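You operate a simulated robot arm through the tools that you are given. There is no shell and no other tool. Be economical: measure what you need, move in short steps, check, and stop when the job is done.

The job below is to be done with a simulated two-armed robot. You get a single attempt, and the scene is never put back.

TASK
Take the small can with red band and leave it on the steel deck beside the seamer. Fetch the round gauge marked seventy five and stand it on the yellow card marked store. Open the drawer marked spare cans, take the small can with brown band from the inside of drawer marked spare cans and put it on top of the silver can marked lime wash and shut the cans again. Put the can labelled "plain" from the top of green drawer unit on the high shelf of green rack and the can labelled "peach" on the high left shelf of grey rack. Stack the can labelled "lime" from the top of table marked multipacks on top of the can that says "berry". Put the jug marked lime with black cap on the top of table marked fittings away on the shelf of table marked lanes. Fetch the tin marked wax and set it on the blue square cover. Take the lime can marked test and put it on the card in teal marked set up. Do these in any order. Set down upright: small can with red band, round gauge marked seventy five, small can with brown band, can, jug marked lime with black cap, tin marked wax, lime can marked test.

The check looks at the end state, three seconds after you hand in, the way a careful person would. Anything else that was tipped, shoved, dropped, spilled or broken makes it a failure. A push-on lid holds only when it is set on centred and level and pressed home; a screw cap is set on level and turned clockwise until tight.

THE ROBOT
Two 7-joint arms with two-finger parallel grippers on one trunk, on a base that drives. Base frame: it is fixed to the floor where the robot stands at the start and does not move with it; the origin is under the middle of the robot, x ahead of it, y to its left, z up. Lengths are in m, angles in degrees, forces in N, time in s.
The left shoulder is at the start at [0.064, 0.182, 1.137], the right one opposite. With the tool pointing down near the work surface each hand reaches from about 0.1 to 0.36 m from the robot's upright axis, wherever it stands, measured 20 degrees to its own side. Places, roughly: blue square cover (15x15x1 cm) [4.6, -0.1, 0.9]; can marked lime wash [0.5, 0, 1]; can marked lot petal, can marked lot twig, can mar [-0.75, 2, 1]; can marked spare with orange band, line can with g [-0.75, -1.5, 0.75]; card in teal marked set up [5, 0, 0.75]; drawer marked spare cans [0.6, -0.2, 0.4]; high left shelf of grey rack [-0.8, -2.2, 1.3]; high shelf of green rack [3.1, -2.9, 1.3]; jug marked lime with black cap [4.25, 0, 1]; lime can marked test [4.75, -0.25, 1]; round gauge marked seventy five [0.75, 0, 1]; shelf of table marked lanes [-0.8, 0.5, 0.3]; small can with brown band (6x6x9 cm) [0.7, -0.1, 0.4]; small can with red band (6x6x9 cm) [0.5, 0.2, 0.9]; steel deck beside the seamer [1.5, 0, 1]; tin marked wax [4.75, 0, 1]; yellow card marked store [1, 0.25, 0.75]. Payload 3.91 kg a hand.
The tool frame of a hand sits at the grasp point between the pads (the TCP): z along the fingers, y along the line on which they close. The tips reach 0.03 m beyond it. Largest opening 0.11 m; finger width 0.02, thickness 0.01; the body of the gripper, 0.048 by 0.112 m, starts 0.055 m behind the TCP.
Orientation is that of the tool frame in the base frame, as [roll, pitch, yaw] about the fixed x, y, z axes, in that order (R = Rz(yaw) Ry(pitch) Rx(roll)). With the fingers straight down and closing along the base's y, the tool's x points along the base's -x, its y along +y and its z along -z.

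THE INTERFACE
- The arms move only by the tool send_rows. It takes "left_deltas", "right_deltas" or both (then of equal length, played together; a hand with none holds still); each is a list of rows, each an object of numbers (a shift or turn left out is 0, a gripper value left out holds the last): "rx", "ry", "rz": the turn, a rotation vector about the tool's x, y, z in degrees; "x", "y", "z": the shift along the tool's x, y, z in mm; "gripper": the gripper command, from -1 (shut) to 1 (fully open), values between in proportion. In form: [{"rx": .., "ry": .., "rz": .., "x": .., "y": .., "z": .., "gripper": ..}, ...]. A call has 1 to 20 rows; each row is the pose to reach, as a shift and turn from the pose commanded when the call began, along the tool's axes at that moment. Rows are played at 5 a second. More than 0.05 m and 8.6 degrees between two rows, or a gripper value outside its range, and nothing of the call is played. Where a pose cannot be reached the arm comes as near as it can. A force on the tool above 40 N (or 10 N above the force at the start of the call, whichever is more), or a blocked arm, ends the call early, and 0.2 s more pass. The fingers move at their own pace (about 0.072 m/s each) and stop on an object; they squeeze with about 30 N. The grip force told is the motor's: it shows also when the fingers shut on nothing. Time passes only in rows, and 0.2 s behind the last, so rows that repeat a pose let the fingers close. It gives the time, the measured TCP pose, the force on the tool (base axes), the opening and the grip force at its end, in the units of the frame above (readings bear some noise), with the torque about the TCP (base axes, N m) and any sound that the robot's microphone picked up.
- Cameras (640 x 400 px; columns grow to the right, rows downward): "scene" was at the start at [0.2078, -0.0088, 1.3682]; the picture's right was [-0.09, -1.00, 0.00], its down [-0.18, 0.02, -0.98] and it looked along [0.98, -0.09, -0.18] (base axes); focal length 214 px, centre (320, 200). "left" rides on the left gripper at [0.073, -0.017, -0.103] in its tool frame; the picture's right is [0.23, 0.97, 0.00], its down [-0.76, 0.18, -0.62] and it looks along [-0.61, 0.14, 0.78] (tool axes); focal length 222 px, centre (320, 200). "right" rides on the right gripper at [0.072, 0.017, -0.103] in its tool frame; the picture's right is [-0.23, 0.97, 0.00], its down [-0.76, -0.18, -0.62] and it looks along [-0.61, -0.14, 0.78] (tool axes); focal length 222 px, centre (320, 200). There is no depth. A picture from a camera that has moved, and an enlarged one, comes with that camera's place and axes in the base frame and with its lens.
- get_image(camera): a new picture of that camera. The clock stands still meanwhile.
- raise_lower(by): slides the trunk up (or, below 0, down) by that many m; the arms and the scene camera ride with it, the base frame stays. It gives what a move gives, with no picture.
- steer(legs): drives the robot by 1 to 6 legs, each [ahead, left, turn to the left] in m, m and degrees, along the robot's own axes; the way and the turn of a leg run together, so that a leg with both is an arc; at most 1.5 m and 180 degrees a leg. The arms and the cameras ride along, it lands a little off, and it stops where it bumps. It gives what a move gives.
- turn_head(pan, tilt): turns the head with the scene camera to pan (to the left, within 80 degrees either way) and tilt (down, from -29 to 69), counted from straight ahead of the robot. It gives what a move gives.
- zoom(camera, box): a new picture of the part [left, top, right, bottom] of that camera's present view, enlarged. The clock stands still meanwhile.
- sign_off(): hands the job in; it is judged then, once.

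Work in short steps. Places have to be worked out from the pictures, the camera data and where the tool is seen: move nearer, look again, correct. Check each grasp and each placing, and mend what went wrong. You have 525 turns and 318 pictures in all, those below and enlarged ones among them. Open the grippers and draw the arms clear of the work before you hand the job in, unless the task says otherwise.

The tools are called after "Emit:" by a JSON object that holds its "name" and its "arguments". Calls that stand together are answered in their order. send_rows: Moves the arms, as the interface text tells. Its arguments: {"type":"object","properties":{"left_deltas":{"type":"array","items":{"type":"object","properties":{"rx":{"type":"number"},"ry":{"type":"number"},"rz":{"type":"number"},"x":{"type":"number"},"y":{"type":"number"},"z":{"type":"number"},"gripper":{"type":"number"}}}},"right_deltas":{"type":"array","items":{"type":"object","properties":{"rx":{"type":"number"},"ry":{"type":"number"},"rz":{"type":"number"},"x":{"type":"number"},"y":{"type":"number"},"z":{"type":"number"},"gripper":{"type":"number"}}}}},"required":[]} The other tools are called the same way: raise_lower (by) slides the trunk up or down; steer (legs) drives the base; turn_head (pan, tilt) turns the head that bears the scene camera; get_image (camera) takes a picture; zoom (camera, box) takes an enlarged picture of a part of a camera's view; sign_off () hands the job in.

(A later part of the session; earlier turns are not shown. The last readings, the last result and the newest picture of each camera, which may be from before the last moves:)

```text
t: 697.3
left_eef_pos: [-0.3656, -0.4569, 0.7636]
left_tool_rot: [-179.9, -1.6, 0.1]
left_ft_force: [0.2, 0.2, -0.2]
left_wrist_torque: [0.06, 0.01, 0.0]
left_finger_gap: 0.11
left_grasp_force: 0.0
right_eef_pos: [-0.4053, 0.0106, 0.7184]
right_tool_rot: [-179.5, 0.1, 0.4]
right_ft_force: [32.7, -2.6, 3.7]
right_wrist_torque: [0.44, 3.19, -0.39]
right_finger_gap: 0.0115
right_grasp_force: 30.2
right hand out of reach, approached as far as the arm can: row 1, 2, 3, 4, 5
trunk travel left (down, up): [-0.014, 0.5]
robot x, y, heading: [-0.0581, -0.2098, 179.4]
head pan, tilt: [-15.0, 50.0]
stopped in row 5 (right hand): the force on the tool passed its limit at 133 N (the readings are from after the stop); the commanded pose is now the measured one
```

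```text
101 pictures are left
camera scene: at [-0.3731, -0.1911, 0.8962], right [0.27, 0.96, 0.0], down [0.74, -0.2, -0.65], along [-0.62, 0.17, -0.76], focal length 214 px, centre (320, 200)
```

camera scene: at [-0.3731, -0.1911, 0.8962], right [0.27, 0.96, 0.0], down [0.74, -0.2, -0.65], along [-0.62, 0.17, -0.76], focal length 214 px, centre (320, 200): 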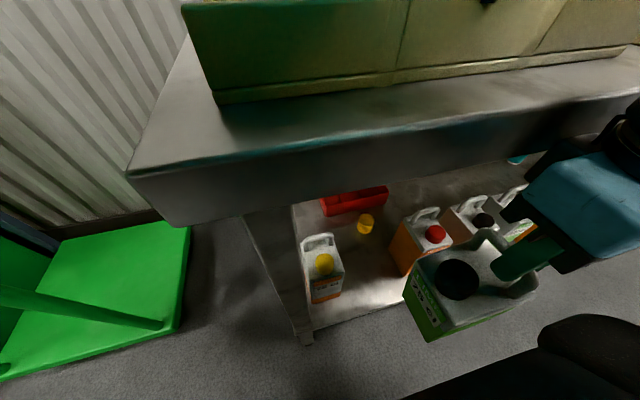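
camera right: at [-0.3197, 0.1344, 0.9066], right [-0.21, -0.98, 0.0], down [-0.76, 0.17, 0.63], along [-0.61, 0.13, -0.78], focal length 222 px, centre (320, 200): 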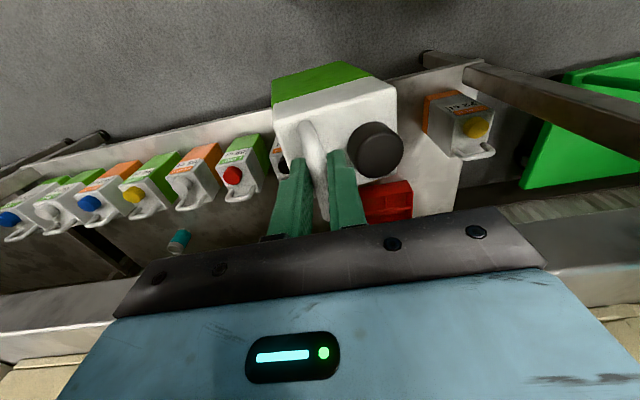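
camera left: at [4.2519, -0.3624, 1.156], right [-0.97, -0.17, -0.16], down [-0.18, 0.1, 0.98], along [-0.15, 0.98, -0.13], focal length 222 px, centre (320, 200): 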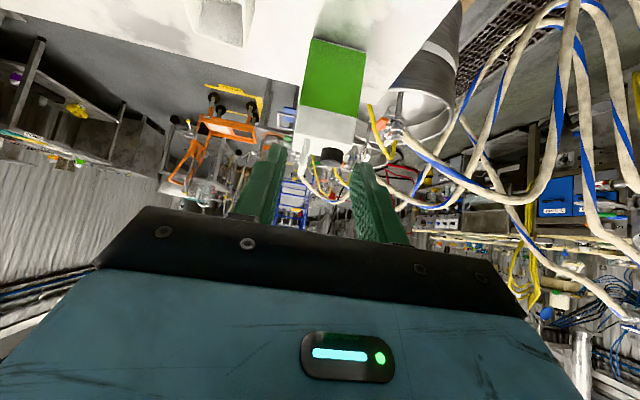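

The hand pressed against the table's edge because it is too close to my body. I'll back the base ~9 cm (carefully, canner table behind) to gain working distance.

Emit:
{"name": "steer", "arguments": {"legs": [[-0.05, 0, 0]]}}

Emit:
{"name": "steer", "arguments": {"legs": [[-0.05, 0, 0.4]]}}

Emit:
{"name": "get_image", "arguments": {"camera": "scene"}}

```text
t: 698.2
left_eef_pos: [-0.3191, -0.4586, 0.7624]
left_tool_rot: [-180.0, -1.9, 0.1]
left_ft_force: [0.2, 0.4, -0.2]
left_wrist_torque: [0.03, 0.01, -0.01]
left_finger_gap: 0.11
left_grasp_force: 0.0
right_eef_pos: [-0.3609, 0.0114, 0.7173]
right_tool_rot: [-179.6, 0.2, 0.5]
right_ft_force: [0.7, -0.6, -8.9]
right_wrist_torque: [0.02, -0.09, 0.0]
right_finger_gap: 0.0119
right_grasp_force: 30.3
trunk travel left (down, up): [-0.014, 0.5]
robot x, y, heading: [-0.0122, -0.212, 179.4]
head pan, tilt: [-15.0, 50.0]
```

```text
t: 699.1
left_eef_pos: [-0.2668, -0.4607, 0.7625]
left_tool_rot: [179.9, -1.8, 0.6]
left_ft_force: [-0.7, 0.1, 0.7]
left_wrist_torque: [-0.01, 0.01, 0.03]
left_finger_gap: 0.1101
left_grasp_force: 0.0
right_eef_pos: [-0.3112, 0.0082, 0.7171]
right_tool_rot: [-179.7, 0.2, 0.8]
right_ft_force: [0.0, -0.4, -8.7]
right_wrist_torque: [-0.01, -0.09, 0.02]
right_finger_gap: 0.0118
right_grasp_force: 30.0
trunk travel left (down, up): [-0.014, 0.5]
robot x, y, heading: [0.0406, -0.2113, 179.9]
head pan, tilt: [-15.0, 50.0]
```

```text
100 pictures are left
camera scene: at [-0.2774, -0.1934, 0.8952], right [0.26, 0.97, 0.0], down [0.74, -0.2, -0.64], along [-0.62, 0.17, -0.77], focal length 214 px, centre (320, 200)
```

scene: 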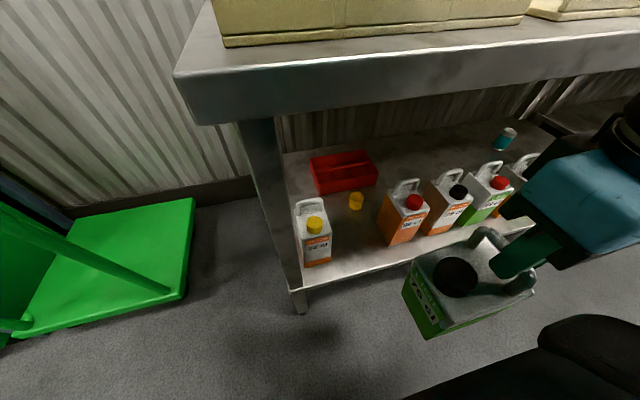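

Good. Now lower in smaller increments and watch the drift.

Emit:
{"name": "send_rows", "arguments": {"right_deltas": [{"z": 25}, {"z": 50}, {"z": 75}]}}

```text
t: 699.9
left_eef_pos: [-0.2675, -0.461, 0.7628]
left_tool_rot: [-180.0, -1.9, 0.5]
left_ft_force: [0.1, 0.5, 0.5]
left_wrist_torque: [0.0, 0.0, -0.04]
left_finger_gap: 0.11
left_grasp_force: 0.0
right_eef_pos: [-0.3485, 0.003, 0.6572]
right_tool_rot: [-179.6, 0.2, 0.8]
right_ft_force: [-0.8, -0.2, -9.7]
right_wrist_torque: [-0.02, -0.09, 0.02]
right_finger_gap: 0.0119
right_grasp_force: 29.8
right hand out of reach, approached as far as the arm can: row 1, 2, 3
trunk travel left (down, up): [-0.014, 0.5]
robot x, y, heading: [0.0411, -0.2164, 179.8]
head pan, tilt: [-15.0, 50.0]
```

The retract limit pushes the hand forward as it lowers. Standing further left (so the hand works out to the right) shortens the needed forward reach: strafe left 0.17 m and swing the hand right.

Emit:
{"name": "steer", "arguments": {"legs": [[0, 0.17, 0]]}}

Emit:
{"name": "send_rows", "arguments": {"right_deltas": [{"y": -30, "x": 5}, {"y": -65, "x": 15}, {"y": -100, "x": 25}, {"y": -135, "x": 35}, {"y": -170, "x": 40}]}}

Emit:
{"name": "send_rows", "arguments": {"right_deltas": [{"z": 30}, {"z": 60}, {"z": 90}]}}

```text
t: 701.0
left_eef_pos: [-0.2646, -0.4867, 0.762]
left_tool_rot: [179.9, -1.8, 1.1]
left_ft_force: [-0.2, 0.4, -0.4]
left_wrist_torque: [0.01, 0.0, 0.02]
left_finger_gap: 0.1099
left_grasp_force: 0.1
right_eef_pos: [-0.3506, -0.0237, 0.6565]
right_tool_rot: [-179.8, 0.0, 1.5]
right_ft_force: [0.2, 0.5, -9.4]
right_wrist_torque: [0.03, -0.08, 0.0]
right_finger_gap: 0.0119
right_grasp_force: 30.1
trunk travel left (down, up): [-0.014, 0.5]
robot x, y, heading: [0.0365, -0.2358, -179.5]
head pan, tilt: [-15.0, 50.0]
stopped in leg 1: the robot was blocked; the commanded pose is now the measured one
```

```text
t: 702.2
left_eef_pos: [-0.2653, -0.4857, 0.7636]
left_tool_rot: [179.9, -1.9, 1.1]
left_ft_force: [-0.3, 1.2, 1.0]
left_wrist_torque: [-0.01, 0.04, -0.01]
left_finger_gap: 0.11
left_grasp_force: 0.0
right_eef_pos: [-0.313, 0.1478, 0.6581]
right_tool_rot: [180.0, 0.0, 1.4]
right_ft_force: [-0.2, 0.0, -9.0]
right_wrist_torque: [-0.02, -0.1, 0.01]
right_finger_gap: 0.0118
right_grasp_force: 30.1
right hand out of reach, approached as far as the arm can: row 1, 2, 3, 4
trunk travel left (down, up): [-0.014, 0.5]
robot x, y, heading: [0.0391, -0.2356, -179.4]
head pan, tilt: [-15.0, 50.0]
```

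```text
t: 703.0
left_eef_pos: [-0.2665, -0.4844, 0.7627]
left_tool_rot: [179.7, -2.0, 1.2]
left_ft_force: [0.8, 0.2, -0.3]
left_wrist_torque: [0.02, -0.01, -0.04]
left_finger_gap: 0.11
left_grasp_force: 0.1
right_eef_pos: [-0.329, 0.1583, 0.5666]
right_tool_rot: [179.9, 0.0, 1.4]
right_ft_force: [0.0, 0.2, -9.2]
right_wrist_torque: [0.04, -0.1, 0.05]
right_finger_gap: 0.012
right_grasp_force: 30.1
right hand out of reach, approached as far as the arm can: row 1, 2, 3
trunk travel left (down, up): [-0.014, 0.5]
robot x, y, heading: [0.0417, -0.2382, -179.6]
head pan, tilt: [-15.0, 50.0]
```

Height is now fine: z 0.567 at x −0.329. The strafe was blocked by the canner table's leg behind me, so go ahead 6 cm, then strafe left 0.14 m.

Emit:
{"name": "steer", "arguments": {"legs": [[0.06, 0, -0.5], [0, 0.14, 0]]}}

Emit:
{"name": "get_image", "arguments": {"camera": "right"}}

Emit:
{"name": "get_image", "arguments": {"camera": "scene"}}

```text
t: 705.4
left_eef_pos: [-0.3291, -0.6247, 0.7619]
left_tool_rot: [179.9, -1.9, 0.4]
left_ft_force: [0.5, -0.4, 0.2]
left_wrist_torque: [0.02, -0.02, -0.01]
left_finger_gap: 0.1101
left_grasp_force: 0.0
right_eef_pos: [-0.3858, 0.0213, 0.5697]
right_tool_rot: [-179.8, 0.0, 0.8]
right_ft_force: [-0.1, -0.4, -9.3]
right_wrist_torque: [0.01, -0.05, -0.01]
right_finger_gap: 0.0117
right_grasp_force: 30.0
trunk travel left (down, up): [-0.014, 0.5]
robot x, y, heading: [-0.0206, -0.3777, 179.7]
head pan, tilt: [-15.0, 50.0]
```

```text
99 pictures are left
camera right: at [-0.3126, 0.0037, 0.6726], right [-0.21, -0.98, 0.0], down [-0.76, 0.17, 0.62], along [-0.61, 0.14, -0.78], focal length 222 px, centre (320, 200)
```

right: 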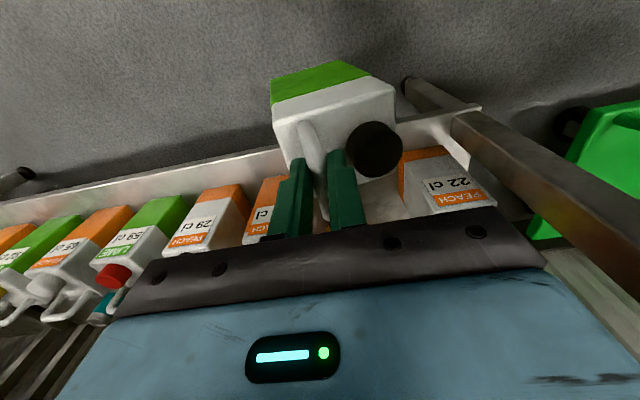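

```text
98 pictures are left
camera scene: at [-0.3387, -0.3574, 0.895], right [0.26, 0.96, 0.0], down [0.74, -0.2, -0.64], along [-0.62, 0.17, -0.77], focal length 214 px, centre (320, 200)
```

scene: 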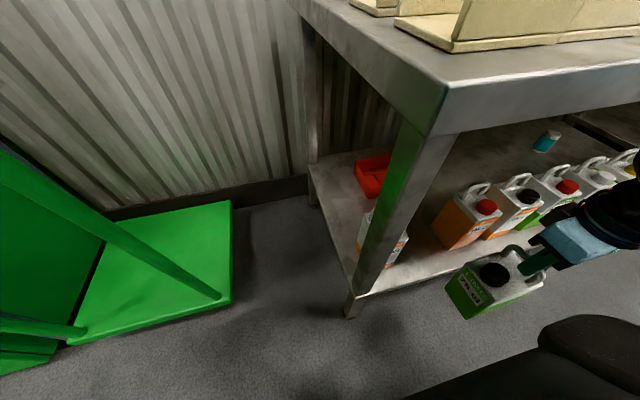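

Lined up: jug centre y≈0.002 in the gap (−0.097…+0.086), bottom ≈0.35 above the shelf at 0.31. Extend the arm 0.10 m into the gap.

Emit:
{"name": "send_rows", "arguments": {"right_deltas": [{"x": -20, "y": 5}, {"x": -40, "y": 5}, {"x": -60, "y": 5}, {"x": -80, "y": 5}, {"x": -100, "y": 5}]}}

Emit:
{"name": "get_image", "arguments": {"camera": "right"}}

Emit:
{"name": "get_image", "arguments": {"camera": "scene"}}

```text
t: 706.8
left_eef_pos: [-0.3211, -0.6227, 0.7645]
left_tool_rot: [-179.9, -1.5, -0.5]
left_ft_force: [0.4, -0.2, 0.2]
left_wrist_torque: [0.01, -0.02, -0.03]
left_finger_gap: 0.1099
left_grasp_force: 0.1
right_eef_pos: [-0.4554, 0.0135, 0.564]
right_tool_rot: [179.3, -1.5, 0.9]
right_ft_force: [-0.3, -0.1, -8.3]
right_wrist_torque: [0.01, -0.06, -0.04]
right_finger_gap: 0.0118
right_grasp_force: 30.1
trunk travel left (down, up): [-0.014, 0.5]
robot x, y, heading: [-0.0135, -0.3804, 178.9]
head pan, tilt: [-15.0, 50.0]
stopped in row 5 (right hand): the arm was blocked; the commanded pose is now the measured one
```

```text
97 pictures are left
camera right: at [-0.3854, -0.0005, 0.6695], right [-0.21, -0.98, 0.01], down [-0.78, 0.17, 0.6], along [-0.59, 0.12, -0.8], focal length 222 px, centre (320, 200)
```

right: 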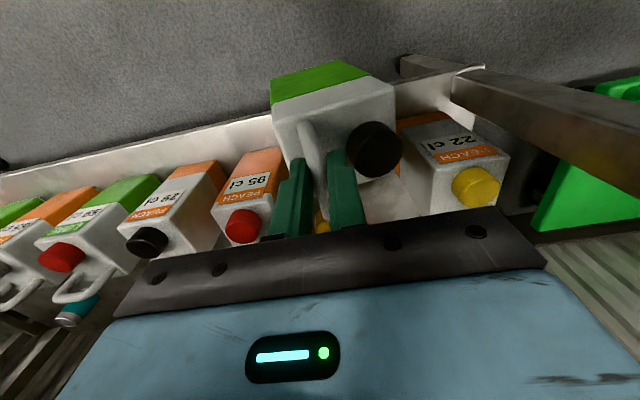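

```text
96 pictures are left
camera scene: at [-0.3263, -0.3539, 0.8978], right [0.28, 0.96, 0.0], down [0.73, -0.21, -0.65], along [-0.62, 0.18, -0.76], focal length 214 px, centre (320, 200)
```

scene: 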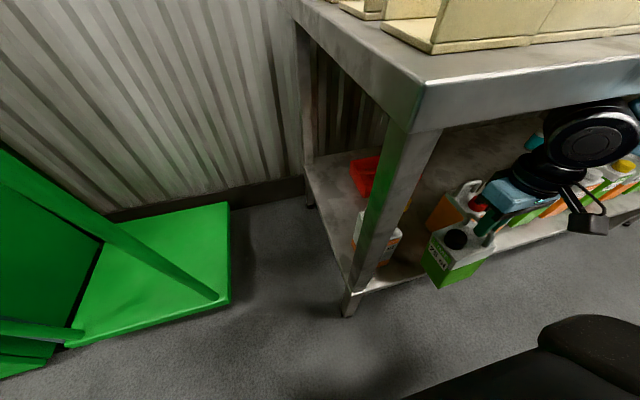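

The wrist touches the table's front edge at this height. I'll ease back 2 cm, lower ~2.7 cm (jug bottom just above the shelf), and try forward again.

Emit:
{"name": "send_rows", "arguments": {"right_deltas": [{"x": 20}, {"x": 20, "z": 12, "ry": 0.7}, {"x": 20, "z": 25, "ry": 1.5}]}}

Emit:
{"name": "send_rows", "arguments": {"right_deltas": [{"x": -15}, {"x": -30}, {"x": -45}, {"x": -60}, {"x": -75}]}}

Emit:
{"name": "get_image", "arguments": {"camera": "scene"}}

```text
t: 707.6
left_eef_pos: [-0.3283, -0.6219, 0.7619]
left_tool_rot: [-180.0, -1.8, -0.1]
left_ft_force: [0.1, 0.7, 0.0]
left_wrist_torque: [-0.01, 0.01, -0.01]
left_finger_gap: 0.1099
left_grasp_force: 0.0
right_eef_pos: [-0.4424, 0.0134, 0.5338]
right_tool_rot: [179.3, -3.9, 1.0]
right_ft_force: [-0.3, 0.2, -7.7]
right_wrist_torque: [0.04, 0.06, -0.02]
right_finger_gap: 0.0118
right_grasp_force: 30.2
trunk travel left (down, up): [-0.014, 0.5]
robot x, y, heading: [-0.0191, -0.3804, 179.2]
head pan, tilt: [-15.0, 50.0]
```

```text
t: 709.0
left_eef_pos: [-0.3179, -0.612, 0.7629]
left_tool_rot: [180.0, -1.8, -2.0]
left_ft_force: [-0.1, 0.3, 0.1]
left_wrist_torque: [-0.03, -0.03, 0.02]
left_finger_gap: 0.1099
left_grasp_force: 0.0
right_eef_pos: [-0.4579, 0.016, 0.5189]
right_tool_rot: [178.1, -6.6, 1.8]
right_ft_force: [3.2, 4.1, 11.5]
right_wrist_torque: [0.08, -0.03, 0.04]
right_finger_gap: 0.0118
right_grasp_force: 29.6
trunk travel left (down, up): [-0.014, 0.5]
robot x, y, heading: [-0.0009, -0.379, 177.2]
head pan, tilt: [-15.0, 50.0]
stopped in row 5 (right hand): the arm was blocked; the commanded pose is now the measured one
```

```text
95 pictures are left
camera scene: at [-0.3162, -0.3446, 0.896], right [0.3, 0.95, 0.0], down [0.73, -0.23, -0.64], along [-0.61, 0.19, -0.77], focal length 214 px, centre (320, 200)
```

scene: 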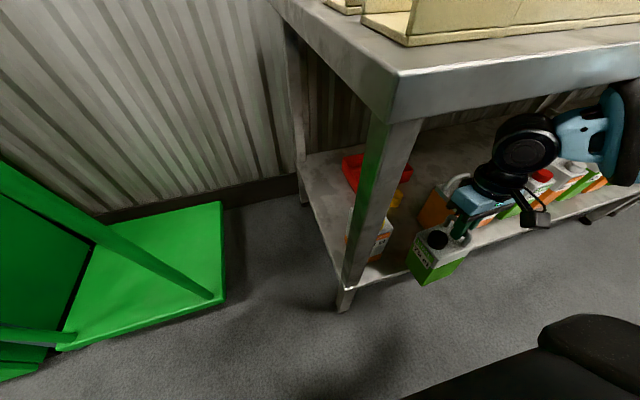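

My forearm, not the hand, meets the table edge because the arm is reaching sideways. I'll pull the jug out a little, straighten it, and re-stand the base more directly in line (0.17 m to the right).

Emit:
{"name": "send_rows", "arguments": {"right_deltas": [{"x": 25, "z": -15, "ry": -3}, {"x": 55, "z": -35, "ry": -6.5}, {"x": 85, "z": -38, "ry": -6.5, "rx": 1.5}]}}

Emit:
{"name": "steer", "arguments": {"legs": [[-0.03, -0.165, 2.6]]}}

Emit:
{"name": "get_image", "arguments": {"camera": "scene"}}

```text
t: 709.8
left_eef_pos: [-0.3201, -0.6149, 0.763]
left_tool_rot: [-179.9, -1.8, -1.8]
left_ft_force: [-0.6, 0.2, -0.4]
left_wrist_torque: [0.01, 0.02, -0.02]
left_finger_gap: 0.1101
left_grasp_force: 0.0
right_eef_pos: [-0.3815, 0.0169, 0.5651]
right_tool_rot: [179.6, -0.3, 1.9]
right_ft_force: [3.1, -1.5, -9.4]
right_wrist_torque: [-0.03, -0.28, 0.02]
right_finger_gap: 0.0119
right_grasp_force: 29.4
trunk travel left (down, up): [-0.014, 0.5]
robot x, y, heading: [-0.0007, -0.38, 177.7]
head pan, tilt: [-15.0, 50.0]
```

```text
t: 711.9
left_eef_pos: [-0.2759, -0.4673, 0.7621]
left_tool_rot: [-179.9, -1.9, 0.8]
left_ft_force: [0.5, 0.3, -0.6]
left_wrist_torque: [0.01, -0.01, 0.01]
left_finger_gap: 0.11
left_grasp_force: 0.0
right_eef_pos: [-0.3698, 0.1612, 0.5664]
right_tool_rot: [179.4, -0.1, 4.5]
right_ft_force: [0.5, 0.6, -7.9]
right_wrist_torque: [0.05, -0.16, 0.0]
right_finger_gap: 0.0114
right_grasp_force: 30.0
trunk travel left (down, up): [-0.014, 0.5]
robot x, y, heading: [0.0301, -0.2201, -179.8]
head pan, tilt: [-15.0, 50.0]
```

```text
94 pictures are left
camera scene: at [-0.2877, -0.2, 0.895], right [0.26, 0.97, 0.0], down [0.74, -0.2, -0.64], along [-0.62, 0.16, -0.77], focal length 214 px, centre (320, 200)
```

scene: 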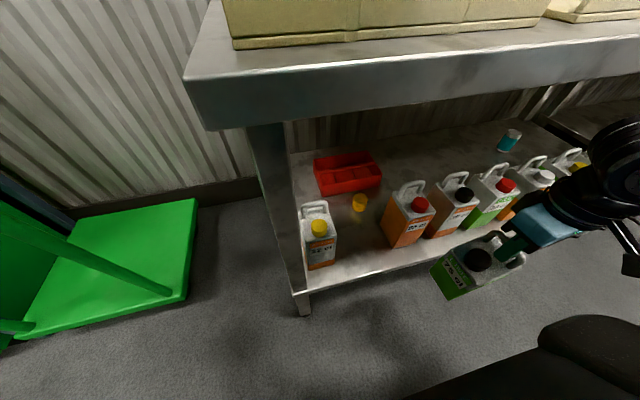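

Now swing the hand left to y≈0.018 at x≈−0.42, correcting yaw.

Emit:
{"name": "send_rows", "arguments": {"right_deltas": [{"y": 30, "x": -12, "rz": 1}, {"y": 60, "x": -25, "rz": 2}, {"y": 90, "x": -38, "rz": 3}, {"y": 120, "x": -48, "rz": 4}, {"y": 143, "x": -52, "rz": 4}]}}

Emit:
{"name": "get_image", "arguments": {"camera": "right"}}

```text
t: 713.1
left_eef_pos: [-0.2764, -0.4676, 0.7606]
left_tool_rot: [-179.9, -1.9, 0.8]
left_ft_force: [-0.7, 1.2, 0.6]
left_wrist_torque: [0.0, -0.02, 0.03]
left_finger_gap: 0.11
left_grasp_force: 0.1
right_eef_pos: [-0.411, 0.0119, 0.5663]
right_tool_rot: [179.4, 0.0, 0.4]
right_ft_force: [0.0, -0.8, -8.7]
right_wrist_torque: [0.02, -0.11, 0.04]
right_finger_gap: 0.0119
right_grasp_force: 30.0
trunk travel left (down, up): [-0.014, 0.5]
robot x, y, heading: [0.0321, -0.2169, -180.0]
head pan, tilt: [-15.0, 50.0]
```

```text
93 pictures are left
camera right: at [-0.3375, -0.0029, 0.6706], right [-0.22, -0.98, 0.01], down [-0.76, 0.18, 0.62], along [-0.61, 0.13, -0.78], focal length 222 px, centre (320, 200)
```

right: 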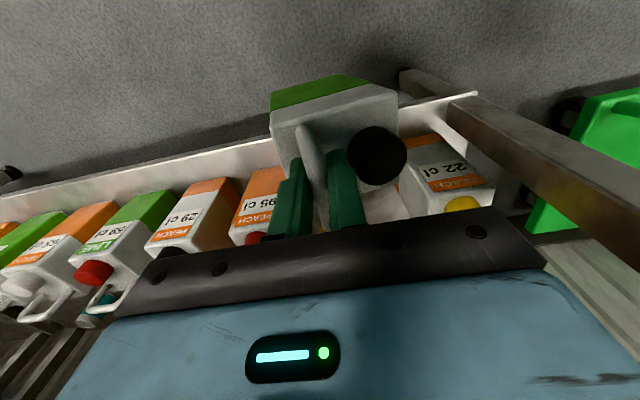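

Centred in the gap. Advance into it in steps.

Emit:
{"name": "send_rows", "arguments": {"right_deltas": [{"x": -25}, {"x": -50}, {"x": -75}, {"x": -100}, {"x": -125}]}}

Emit:
{"name": "get_image", "arguments": {"camera": "right"}}

Emit:
{"name": "get_image", "arguments": {"camera": "scene"}}

```text
t: 714.0
left_eef_pos: [-0.2629, -0.46, 0.7693]
left_tool_rot: [-179.9, -0.8, -0.4]
left_ft_force: [0.7, -0.3, -0.2]
left_wrist_torque: [0.02, 0.01, 0.0]
left_finger_gap: 0.1104
left_grasp_force: 0.1
right_eef_pos: [-0.4076, 0.0089, 0.571]
right_tool_rot: [179.1, -3.5, 7.5]
right_ft_force: [-0.4, 1.6, -8.8]
right_wrist_torque: [0.04, -0.05, -0.01]
right_finger_gap: 0.0117
right_grasp_force: 30.0
trunk travel left (down, up): [-0.014, 0.5]
robot x, y, heading: [0.0345, -0.2163, 179.0]
head pan, tilt: [-15.0, 50.0]
stopped in row 4 (right hand): the arm was blocked; the commanded pose is now the measured one
```

```text
92 pictures are left
camera right: at [-0.3396, 0.0026, 0.6786], right [-0.1, -1.0, 0.0], down [-0.82, 0.08, 0.57], along [-0.57, 0.06, -0.82], focal length 222 px, centre (320, 200)
```

right: 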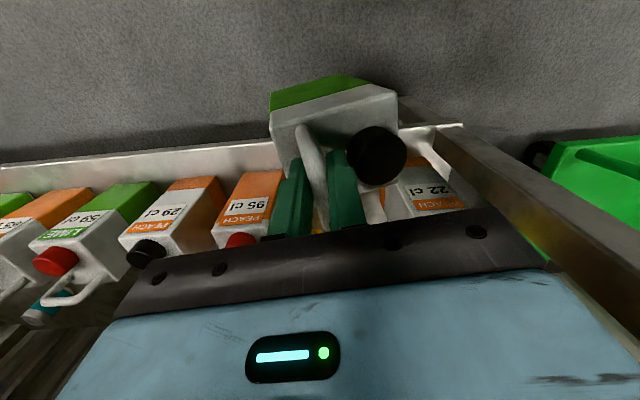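

```text
91 pictures are left
camera scene: at [-0.2659, -0.1919, 0.9008], right [0.28, 0.96, 0.0], down [0.72, -0.21, -0.66], along [-0.63, 0.18, -0.76], focal length 214 px, centre (320, 200)
```

scene: 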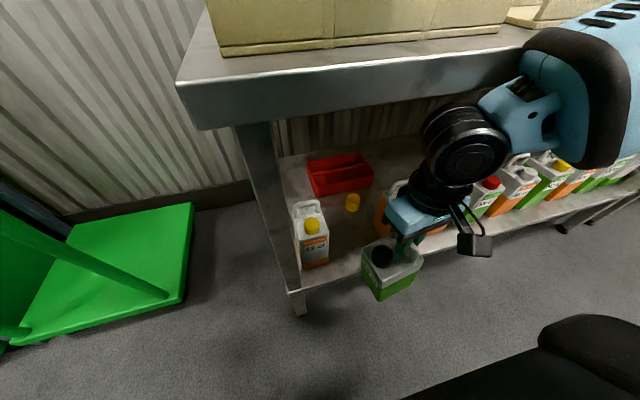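

The elbow rides too high to go deeper this way. New idea: from the earlier sideways stance, a forward hand tilt of ~14° swings the jug's base ~5 cm further in; it will then settle upright on release. Return to that stance first.

Emit:
{"name": "send_rows", "arguments": {"right_deltas": [{"x": 20, "ry": -1.5, "rz": 3}, {"x": 40, "ry": -3, "rz": 6}, {"x": 45, "y": -35, "ry": -3, "rz": 7}, {"x": 55, "y": -75, "ry": -3, "rz": 7}, {"x": 60, "y": -115, "ry": -3, "rz": 7}, {"x": 62, "y": -145, "ry": -3, "rz": 7}]}}

Emit:
{"name": "steer", "arguments": {"legs": [[0.05, 0, 1], [0, 0.155, 0]]}}

Emit:
{"name": "get_image", "arguments": {"camera": "right"}}

```text
t: 715.4
left_eef_pos: [-0.2763, -0.4617, 0.7635]
left_tool_rot: [-180.0, -1.8, 0.1]
left_ft_force: [0.4, 0.0, 0.2]
left_wrist_torque: [0.02, 0.0, -0.02]
left_finger_gap: 0.1099
left_grasp_force: 0.1
right_eef_pos: [-0.3809, 0.1589, 0.5653]
right_tool_rot: [179.5, -2.3, 0.3]
right_ft_force: [0.2, 0.3, -8.9]
right_wrist_torque: [-0.02, -0.09, 0.03]
right_finger_gap: 0.0117
right_grasp_force: 30.0
trunk travel left (down, up): [-0.014, 0.5]
robot x, y, heading: [0.0348, -0.2146, 179.4]
head pan, tilt: [-15.0, 50.0]
```

```text
t: 717.9
left_eef_pos: [-0.3224, -0.6181, 0.762]
left_tool_rot: [180.0, -1.9, 0.9]
left_ft_force: [-0.7, -0.2, 0.1]
left_wrist_torque: [-0.03, 0.03, 0.0]
left_finger_gap: 0.1102
left_grasp_force: 0.0
right_eef_pos: [-0.436, 0.0005, 0.5646]
right_tool_rot: [179.6, -2.2, 1.1]
right_ft_force: [-0.1, 0.1, -8.9]
right_wrist_torque: [-0.01, -0.09, -0.01]
right_finger_gap: 0.0117
right_grasp_force: 30.0
trunk travel left (down, up): [-0.014, 0.5]
robot x, y, heading: [-0.0208, -0.369, -180.0]
head pan, tilt: [-15.0, 50.0]
```

```text
90 pictures are left
camera right: at [-0.3671, -0.0143, 0.6716], right [-0.21, -0.98, 0.0], down [-0.79, 0.17, 0.59], along [-0.58, 0.12, -0.81], focal length 222 px, centre (320, 200)
```

right: 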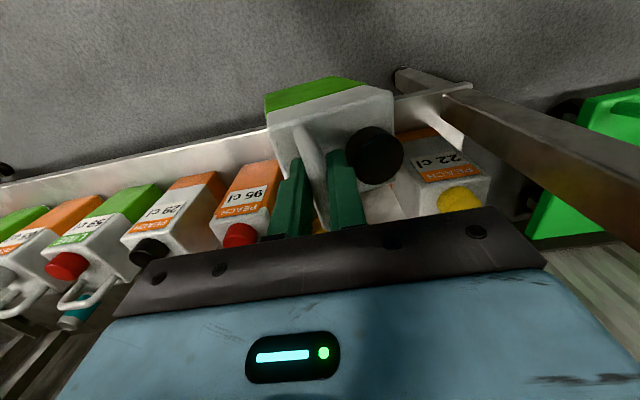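

Now tilt forward 16° about the grip and shift 13 mm right, then check.

Emit:
{"name": "send_rows", "arguments": {"right_deltas": [{"ry": -5, "y": -6}, {"ry": -10, "y": -13}, {"ry": -16, "y": -13}, {"ry": -16, "y": -13, "x": -15, "z": 0}, {"ry": -16, "y": -13, "x": -30}]}}

Emit:
{"name": "get_image", "arguments": {"camera": "right"}}

Emit:
{"name": "get_image", "arguments": {"camera": "scene"}}

```text
t: 719.1
left_eef_pos: [-0.3223, -0.6183, 0.7625]
left_tool_rot: [180.0, -2.0, 0.9]
left_ft_force: [0.2, 0.3, -0.4]
left_wrist_torque: [0.01, -0.03, -0.01]
left_finger_gap: 0.11
left_grasp_force: 0.0
right_eef_pos: [-0.4669, 0.0139, 0.5649]
right_tool_rot: [179.5, 13.8, 0.9]
right_ft_force: [-0.3, 0.3, -8.0]
right_wrist_torque: [0.0, -0.36, 0.0]
right_finger_gap: 0.0116
right_grasp_force: 30.1
trunk travel left (down, up): [-0.014, 0.5]
robot x, y, heading: [-0.0196, -0.371, -179.6]
head pan, tilt: [-15.0, 50.0]
```

```text
89 pictures are left
camera right: at [-0.3708, -0.0016, 0.6473], right [-0.2, -0.98, 0.06], down [-0.59, 0.17, 0.79], along [-0.78, 0.12, -0.62], focal length 222 px, centre (320, 200)
```

right: 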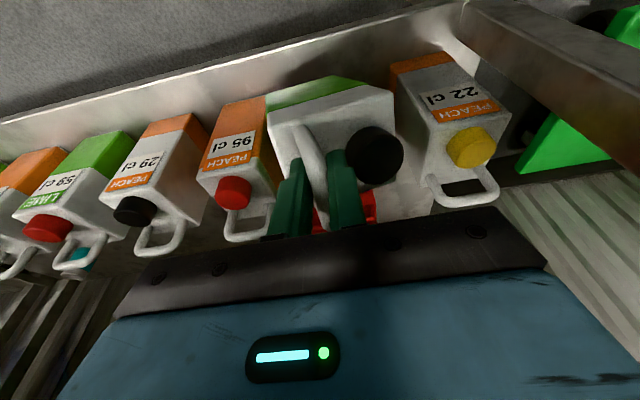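

```text
88 pictures are left
camera scene: at [-0.3344, -0.3513, 0.8949], right [0.26, 0.97, 0.0], down [0.74, -0.2, -0.64], along [-0.62, 0.16, -0.77], focal length 214 px, centre (320, 200)
```

scene: 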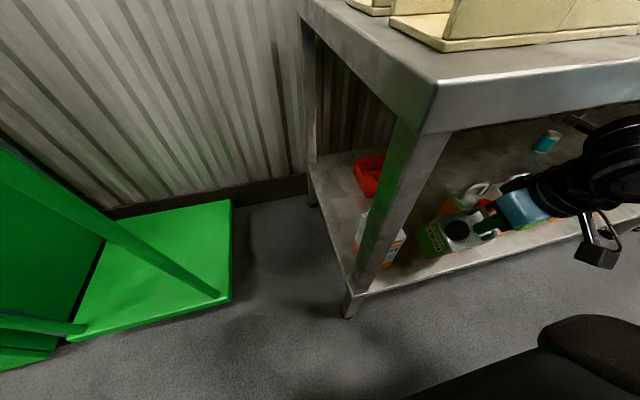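

No block, and the jug's base is now at x≈−0.52. Advance another 25 mm, then lower until contact.

Emit:
{"name": "send_rows", "arguments": {"right_deltas": [{"x": -12, "z": 3}, {"x": -24, "z": 6}]}}

Emit:
{"name": "send_rows", "arguments": {"right_deltas": [{"x": 2, "z": 8}, {"x": 4, "z": 15}, {"x": 5, "z": 20}, {"x": 6, "z": 25}, {"x": 7, "z": 30}, {"x": 8, "z": 34}]}}

Emit:
{"name": "get_image", "arguments": {"camera": "right"}}

```text
t: 719.7
left_eef_pos: [-0.3224, -0.619, 0.7628]
left_tool_rot: [180.0, -1.9, 1.0]
left_ft_force: [-0.9, -0.2, 0.1]
left_wrist_torque: [0.01, 0.01, -0.01]
left_finger_gap: 0.11
left_grasp_force: 0.1
right_eef_pos: [-0.4903, 0.0143, 0.5641]
right_tool_rot: [179.6, 13.7, 0.9]
right_ft_force: [-0.9, -0.1, -9.8]
right_wrist_torque: [-0.05, -0.34, -0.01]
right_finger_gap: 0.0118
right_grasp_force: 30.4
trunk travel left (down, up): [-0.014, 0.5]
robot x, y, heading: [-0.0149, -0.3697, -179.7]
head pan, tilt: [-15.0, 50.0]
```

```text
t: 721.1
left_eef_pos: [-0.3228, -0.618, 0.7623]
left_tool_rot: [-180.0, -1.9, 0.9]
left_ft_force: [0.9, -0.2, -0.6]
left_wrist_torque: [0.0, -0.02, -0.01]
left_finger_gap: 0.1103
left_grasp_force: 0.0
right_eef_pos: [-0.4911, 0.0127, 0.5296]
right_tool_rot: [179.5, 13.8, 0.8]
right_ft_force: [-0.1, -0.2, -9.3]
right_wrist_torque: [-0.03, -0.39, 0.03]
right_finger_gap: 0.0118
right_grasp_force: 29.9
trunk travel left (down, up): [-0.014, 0.5]
robot x, y, heading: [-0.0207, -0.3702, -179.9]
head pan, tilt: [-15.0, 50.0]
```

```text
87 pictures are left
camera right: at [-0.3956, -0.0021, 0.6133], right [-0.2, -0.98, 0.06], down [-0.59, 0.17, 0.79], along [-0.78, 0.12, -0.62], focal length 222 px, centre (320, 200)
```

right: 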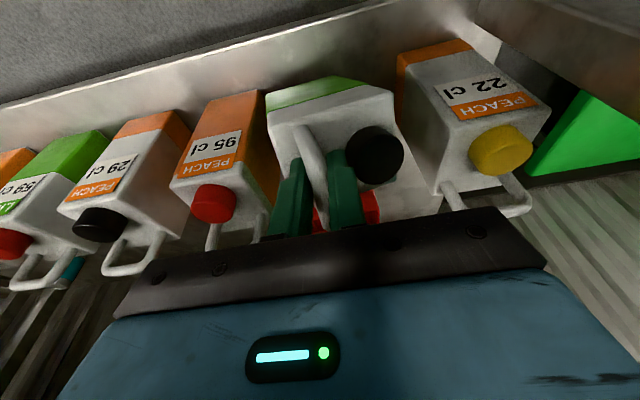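

Still no contact at z 0.53, and no block. Go 20 mm deeper, then reduce the tilt by 8° before lowering.

Emit:
{"name": "send_rows", "arguments": {"right_deltas": [{"x": -10, "z": 2.5}, {"x": -19, "z": 5}]}}

Emit:
{"name": "send_rows", "arguments": {"right_deltas": [{"ry": 3}, {"ry": 6}, {"ry": 9}]}}

```text
t: 721.7
left_eef_pos: [-0.3218, -0.6201, 0.7617]
left_tool_rot: [-179.9, -2.0, 0.9]
left_ft_force: [-0.4, -0.4, -0.3]
left_wrist_torque: [-0.01, 0.0, 0.01]
left_finger_gap: 0.1099
left_grasp_force: 0.0
right_eef_pos: [-0.5109, 0.0121, 0.5282]
right_tool_rot: [179.6, 13.7, 0.9]
right_ft_force: [-0.6, -0.2, -8.6]
right_wrist_torque: [-0.02, -0.37, 0.02]
right_finger_gap: 0.0121
right_grasp_force: 29.8
trunk travel left (down, up): [-0.014, 0.5]
robot x, y, heading: [-0.0135, -0.3704, -179.9]
head pan, tilt: [-15.0, 50.0]
```

```text
t: 722.5
left_eef_pos: [-0.3136, -0.6167, 0.7659]
left_tool_rot: [180.0, -1.3, 0.4]
left_ft_force: [0.3, -0.4, -1.1]
left_wrist_torque: [0.01, -0.01, -0.02]
left_finger_gap: 0.1099
left_grasp_force: 0.1
right_eef_pos: [-0.4881, 0.0115, 0.5242]
right_tool_rot: [179.1, 3.8, 1.4]
right_ft_force: [0.4, 0.0, -8.8]
right_wrist_torque: [0.0, -0.19, -0.03]
right_finger_gap: 0.0118
right_grasp_force: 29.7
trunk travel left (down, up): [-0.014, 0.5]
robot x, y, heading: [-0.0131, -0.368, 179.8]
head pan, tilt: [-15.0, 50.0]
```

Tilting back makes the forearm touch the edge. I'll use a 10° tilt at x≈−0.51 and lower to contact.

Emit:
{"name": "send_rows", "arguments": {"right_deltas": [{"ry": -3, "x": -8}, {"ry": -6.5, "x": -18}, {"ry": -6.5, "x": -24}]}}

Emit:
{"name": "send_rows", "arguments": {"right_deltas": [{"x": 1, "z": 4}, {"x": 1.5, "z": 8}, {"x": 2, "z": 12}, {"x": 3, "z": 16}, {"x": 3.5, "z": 20}]}}

Emit:
{"name": "get_image", "arguments": {"camera": "right"}}

```text
t: 723.3
left_eef_pos: [-0.3155, -0.6141, 0.7668]
left_tool_rot: [179.8, -1.1, 0.5]
left_ft_force: [0.2, -0.3, -0.4]
left_wrist_torque: [0.02, -0.02, 0.0]
left_finger_gap: 0.1102
left_grasp_force: 0.1
right_eef_pos: [-0.5134, 0.0128, 0.5256]
right_tool_rot: [178.7, 10.4, 0.8]
right_ft_force: [0.8, 0.4, -9.0]
right_wrist_torque: [0.01, -0.36, 0.04]
right_finger_gap: 0.0121
right_grasp_force: 30.1
trunk travel left (down, up): [-0.014, 0.5]
robot x, y, heading: [-0.011, -0.3713, 179.7]
head pan, tilt: [-15.0, 50.0]
```

```text
t: 724.5
left_eef_pos: [-0.3173, -0.6139, 0.7652]
left_tool_rot: [179.9, -1.4, 0.6]
left_ft_force: [-0.9, -0.1, 0.0]
left_wrist_torque: [-0.02, 0.01, -0.01]
left_finger_gap: 0.1102
left_grasp_force: 0.1
right_eef_pos: [-0.5302, 0.0167, 0.5129]
right_tool_rot: [179.0, 11.8, 0.2]
right_ft_force: [0.7, 4.6, 24.4]
right_wrist_torque: [0.02, -0.11, -0.02]
right_finger_gap: 0.0117
right_grasp_force: 29.6
trunk travel left (down, up): [-0.014, 0.5]
robot x, y, heading: [-0.0178, -0.3703, 179.5]
head pan, tilt: [-15.0, 50.0]
```

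```text
86 pictures are left
camera right: at [-0.4365, 0.0011, 0.6001], right [-0.22, -0.97, 0.06], down [-0.62, 0.19, 0.76], along [-0.76, 0.12, -0.64], focal length 222 px, centre (320, 200)
```

right: 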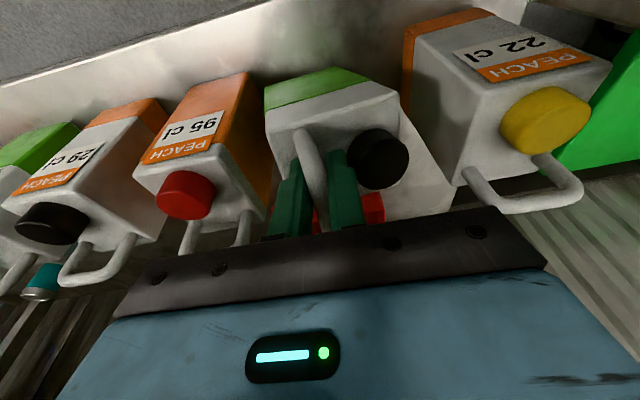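

Contact (≈33 N). Ease up slightly and try to stand the jug a bit more upright before releasing.

Emit:
{"name": "send_rows", "arguments": {"right_deltas": [{"z": -3}, {"z": -3, "ry": 2}, {"z": -2, "ry": 4}, {"z": -1, "ry": 6}]}}

```text
t: 725.7
left_eef_pos: [-0.3137, -0.6156, 0.7648]
left_tool_rot: [-179.9, -1.4, -0.3]
left_ft_force: [-0.7, -0.2, -0.2]
left_wrist_torque: [-0.01, 0.01, 0.0]
left_finger_gap: 0.1099
left_grasp_force: 0.1
right_eef_pos: [-0.5033, 0.0126, 0.5066]
right_tool_rot: [178.8, 4.4, 1.0]
right_ft_force: [4.6, 12.2, 68.3]
right_wrist_torque: [-0.02, 0.74, -0.06]
right_finger_gap: 0.0118
right_grasp_force: 29.9
trunk travel left (down, up): [-0.014, 0.5]
robot x, y, heading: [-0.0105, -0.3727, 179.3]
head pan, tilt: [-15.0, 50.0]
stopped in row 4 (right hand): the arm was blocked; the commanded pose is now the measured one
```

The jug is now only ~4° off and firmly on the shelf. Relieve the press a little, then release.

Emit:
{"name": "send_rows", "arguments": {"right_deltas": [{"z": -3}, {"z": -4}]}}

Emit:
{"name": "send_rows", "arguments": {"right_deltas": [{"gripper": -0.75}, {"gripper": -0.6}, {"gripper": -0.6}]}}

Emit:
{"name": "get_image", "arguments": {"camera": "right"}}

```text
t: 726.3
left_eef_pos: [-0.3137, -0.6152, 0.7651]
left_tool_rot: [-179.8, -1.3, 0.0]
left_ft_force: [0.3, 1.2, -0.4]
left_wrist_torque: [0.01, -0.02, 0.03]
left_finger_gap: 0.1099
left_grasp_force: 0.0
right_eef_pos: [-0.5014, 0.0126, 0.5082]
right_tool_rot: [178.9, 3.9, 1.2]
right_ft_force: [-5.2, 9.1, 27.5]
right_wrist_torque: [0.58, 1.6, -0.37]
right_finger_gap: 0.012
right_grasp_force: 30.2
trunk travel left (down, up): [-0.014, 0.5]
robot x, y, heading: [-0.0111, -0.3745, 179.6]
head pan, tilt: [-15.0, 50.0]
```

```text
t: 727.1
left_eef_pos: [-0.315, -0.6146, 0.7647]
left_tool_rot: [179.9, -1.2, -0.1]
left_ft_force: [0.7, 0.3, 0.3]
left_wrist_torque: [-0.03, -0.01, 0.0]
left_finger_gap: 0.1102
left_grasp_force: 0.1
right_eef_pos: [-0.5001, 0.0106, 0.5073]
right_tool_rot: [178.6, 3.8, 1.3]
right_ft_force: [3.8, 10.0, 38.7]
right_wrist_torque: [0.44, 0.19, -0.16]
right_finger_gap: 0.0162
right_grasp_force: 0.0
trunk travel left (down, up): [-0.014, 0.5]
robot x, y, heading: [-0.0099, -0.3702, 179.3]
head pan, tilt: [-15.0, 50.0]
```

```text
85 pictures are left
camera right: at [-0.4202, -0.0008, 0.6067], right [-0.2, -0.98, 0.04], down [-0.72, 0.18, 0.67], along [-0.66, 0.11, -0.74], focal length 222 px, centre (320, 200)
```

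right: 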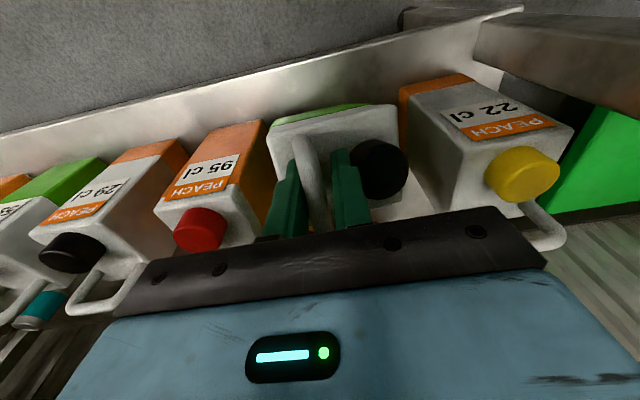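

Released (the cap limits opening, but the bar is free). Raise ~1 cm to unload, then slide the hand straight back along the handle.

Emit:
{"name": "send_rows", "arguments": {"right_deltas": [{"z": -5}, {"z": -10}, {"z": -14}]}}

Emit:
{"name": "get_image", "arguments": {"camera": "right"}}

```text
t: 727.9
left_eef_pos: [-0.3179, -0.6158, 0.7645]
left_tool_rot: [180.0, -1.6, 0.2]
left_ft_force: [0.0, -0.2, 0.2]
left_wrist_torque: [-0.01, 0.0, -0.01]
left_finger_gap: 0.1099
left_grasp_force: 0.0
right_eef_pos: [-0.4913, 0.0087, 0.5079]
right_tool_rot: [178.4, 1.3, 1.8]
right_ft_force: [-1.1, 1.3, 0.5]
right_wrist_torque: [0.1, 0.0, -0.05]
right_finger_gap: 0.0186
right_grasp_force: 0.0
trunk travel left (down, up): [-0.014, 0.5]
robot x, y, heading: [-0.0108, -0.3719, 179.6]
head pan, tilt: [-15.0, 50.0]
```

```text
84 pictures are left
camera right: at [-0.4158, -0.0035, 0.6113], right [-0.2, -0.98, 0.03], down [-0.75, 0.17, 0.64], along [-0.63, 0.1, -0.77], focal length 222 px, centre (320, 200)
```

right: 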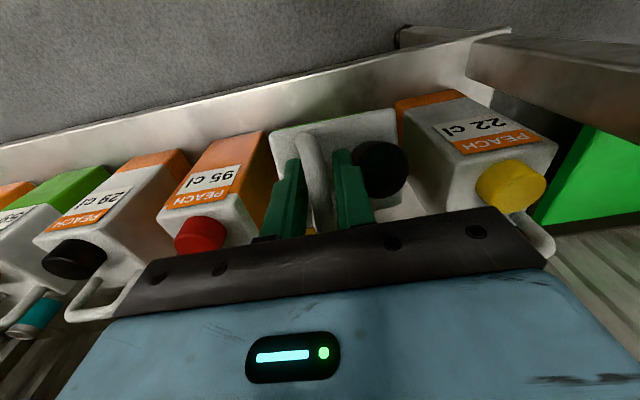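

Forces are zero. Slide the hand back out along the handle.

Emit:
{"name": "send_rows", "arguments": {"right_deltas": [{"x": 10}, {"x": 20}, {"x": 35}, {"x": 50}, {"x": 70}]}}

Emit:
{"name": "get_image", "arguments": {"camera": "right"}}

Emit:
{"name": "get_image", "arguments": {"camera": "scene"}}

```text
t: 729.1
left_eef_pos: [-0.3206, -0.6175, 0.7624]
left_tool_rot: [-179.9, -1.9, 0.2]
left_ft_force: [0.2, -0.2, -0.8]
left_wrist_torque: [0.04, 0.02, 0.01]
left_finger_gap: 0.1099
left_grasp_force: 0.1
right_eef_pos: [-0.4413, 0.0113, 0.5157]
right_tool_rot: [178.8, 3.6, 1.2]
right_ft_force: [-0.2, 1.2, 0.6]
right_wrist_torque: [-0.02, 0.01, -0.01]
right_finger_gap: 0.0221
right_grasp_force: 0.1
trunk travel left (down, up): [-0.014, 0.5]
robot x, y, heading: [-0.0149, -0.3714, 179.6]
head pan, tilt: [-15.0, 50.0]
```

```text
83 pictures are left
camera right: at [-0.3616, -0.0018, 0.6148], right [-0.21, -0.98, 0.03], down [-0.72, 0.18, 0.67], along [-0.66, 0.11, -0.74], focal length 222 px, centre (320, 200)
```

right: 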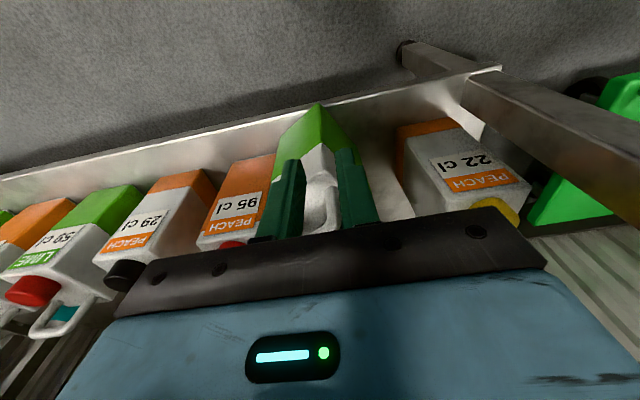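

```text
82 pictures are left
camera scene: at [-0.3296, -0.3489, 0.8952], right [0.27, 0.96, 0.0], down [0.74, -0.2, -0.64], along [-0.62, 0.17, -0.77], focal length 214 px, centre (320, 200)
```

scene: 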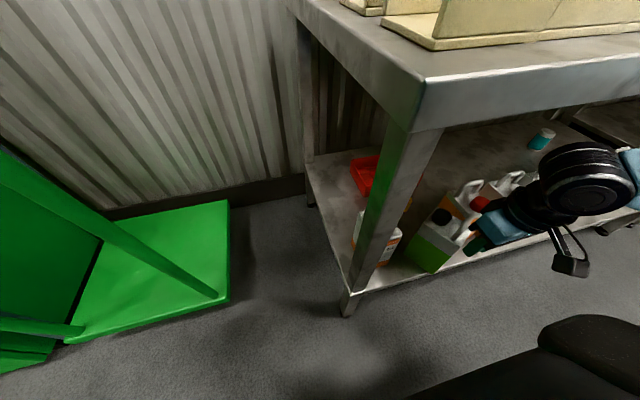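

The jug has turned about its vertical axis and a corner is near the shelf edge — the fingers were dragging the handle. Stop, open wider, and look closely.

Emit:
{"name": "send_rows", "arguments": {"right_deltas": [{"gripper": -0.3}, {"gripper": 0.1}, {"gripper": 0.1}, {"gripper": 0.1}]}}

Emit:
{"name": "zoom", "arguments": {"camera": "scene", "box": [380, 160, 560, 300]}}

Emit:
{"name": "zoom", "arguments": {"camera": "right", "box": [220, 70, 440, 250]}}

```text
t: 730.1
left_eef_pos: [-0.3208, -0.616, 0.7617]
left_tool_rot: [-179.8, -1.9, 0.2]
left_ft_force: [0.0, 1.3, -0.2]
left_wrist_torque: [0.0, 0.02, 0.01]
left_finger_gap: 0.1101
left_grasp_force: 0.1
right_eef_pos: [-0.4407, 0.0128, 0.515]
right_tool_rot: [178.8, 3.6, 1.0]
right_ft_force: [0.4, -0.3, 0.3]
right_wrist_torque: [-0.02, 0.01, 0.02]
right_finger_gap: 0.0605
right_grasp_force: 0.0
trunk travel left (down, up): [-0.014, 0.5]
robot x, y, heading: [-0.0129, -0.371, 179.2]
head pan, tilt: [-15.0, 50.0]
```

```text
2.86 times, centred on (470, 230) of scene
camera zoom: at [-0.3297, -0.3489, 0.8952], right [0.27, 0.96, 0.0], down [0.74, -0.2, -0.64], along [-0.62, 0.17, -0.77], focal length 613 px, centre (-109, 114)
```

zoom: 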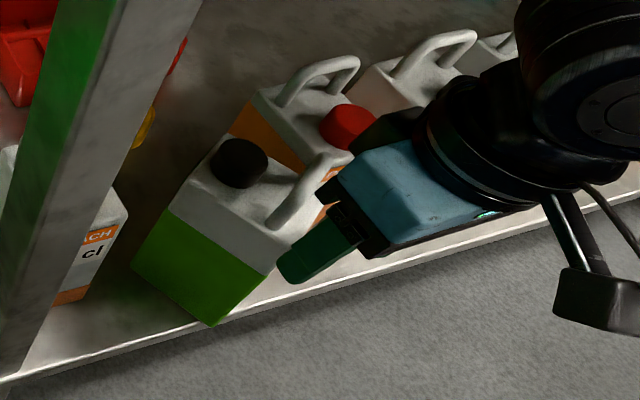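

```text
2.22 times, centred on (330, 160) of right
camera zoom: at [-0.3615, -0.0018, 0.6145], right [-0.21, -0.98, 0.03], down [-0.73, 0.18, 0.67], along [-0.66, 0.11, -0.75], focal length 494 px, centre (298, 289)
```

zoom: 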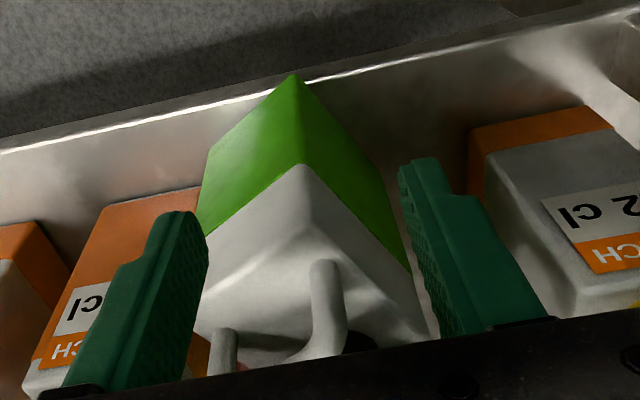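

The jug stands upright with its base on the shelf (centre ≈5.5 cm inside the edge). Open and back the hand straight out with the base, then re-check.

Emit:
{"name": "steer", "arguments": {"legs": [[-0.05, 0, 0.5]]}}

Emit:
{"name": "get_image", "arguments": {"camera": "right"}}

```text
t: 731.0
left_eef_pos: [-0.2701, -0.6204, 0.7615]
left_tool_rot: [-180.0, -2.0, 0.7]
left_ft_force: [1.3, 0.1, 0.0]
left_wrist_torque: [0.01, 0.01, 0.0]
left_finger_gap: 0.11
left_grasp_force: 0.1
right_eef_pos: [-0.394, 0.006, 0.5153]
right_tool_rot: [178.9, 3.6, 1.6]
right_ft_force: [0.1, 0.2, -0.1]
right_wrist_torque: [0.0, -0.02, 0.01]
right_finger_gap: 0.0605
right_grasp_force: 0.0
trunk travel left (down, up): [-0.014, 0.5]
robot x, y, heading: [0.0354, -0.373, 180.3]
head pan, tilt: [-15.0, 50.0]
```

```text
79 pictures are left
camera right: at [-0.3149, -0.0057, 0.6152], right [-0.2, -0.98, 0.03], down [-0.73, 0.17, 0.67], along [-0.66, 0.11, -0.75], focal length 222 px, centre (320, 200)
```

right: 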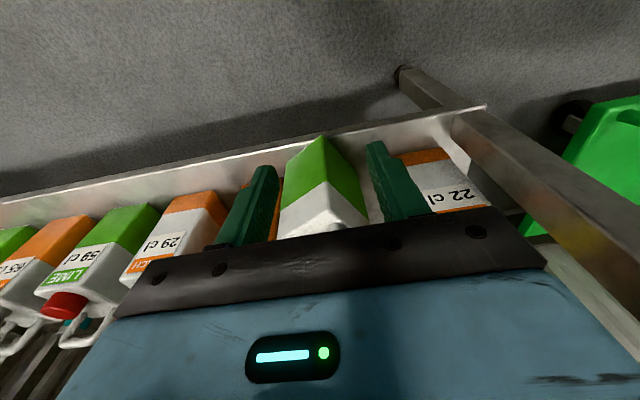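

Clear of the jug. Strafe left 0.2 m and back 0.2 m to open floor, then raise the trunk.

Emit:
{"name": "steer", "arguments": {"legs": [[0, 0.2, 0], [-0.2, 0.1, 0]]}}

Emit:
{"name": "get_image", "arguments": {"camera": "scene"}}

```text
t: 734.7
left_eef_pos: [-0.0664, -0.9198, 0.7634]
left_tool_rot: [-179.9, -2.0, 0.9]
left_ft_force: [-0.6, -0.1, -0.2]
left_wrist_torque: [0.0, -0.01, 0.02]
left_finger_gap: 0.11
left_grasp_force: 0.0
right_eef_pos: [-0.1938, -0.2927, 0.5174]
right_tool_rot: [178.8, 3.5, 1.8]
right_ft_force: [-0.1, 0.9, -0.3]
right_wrist_torque: [-0.01, 0.02, 0.04]
right_finger_gap: 0.0602
right_grasp_force: 0.0
trunk travel left (down, up): [-0.014, 0.5]
robot x, y, heading: [0.2391, -0.67, -179.8]
head pan, tilt: [-15.0, 50.0]
```

```text
78 pictures are left
camera scene: at [-0.0786, -0.6523, 0.8952], right [0.26, 0.97, 0.0], down [0.74, -0.2, -0.64], along [-0.62, 0.16, -0.77], focal length 214 px, centre (320, 200)
```

scene: 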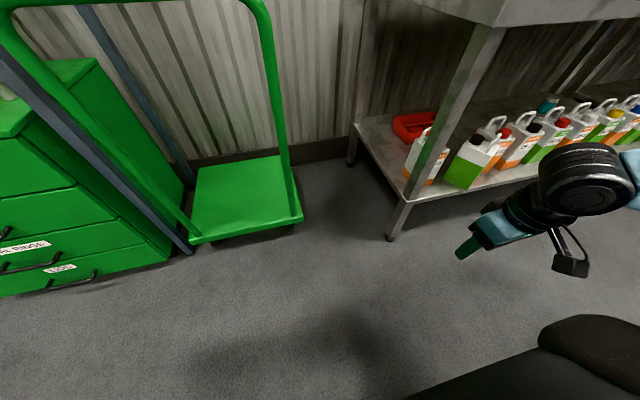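

Emit:
{"name": "zoom", "arguments": {"camera": "scene", "box": [380, 80, 580, 220]}}

```text
2.86 times, centred on (480, 150) of scene
camera zoom: at [-0.0786, -0.6523, 0.8952], right [0.26, 0.97, 0.0], down [0.74, -0.2, -0.64], along [-0.62, 0.16, -0.77], focal length 613 px, centre (-137, 343)
```

zoom: 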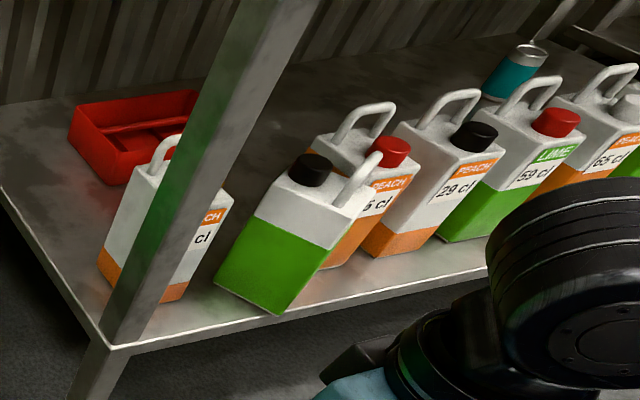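

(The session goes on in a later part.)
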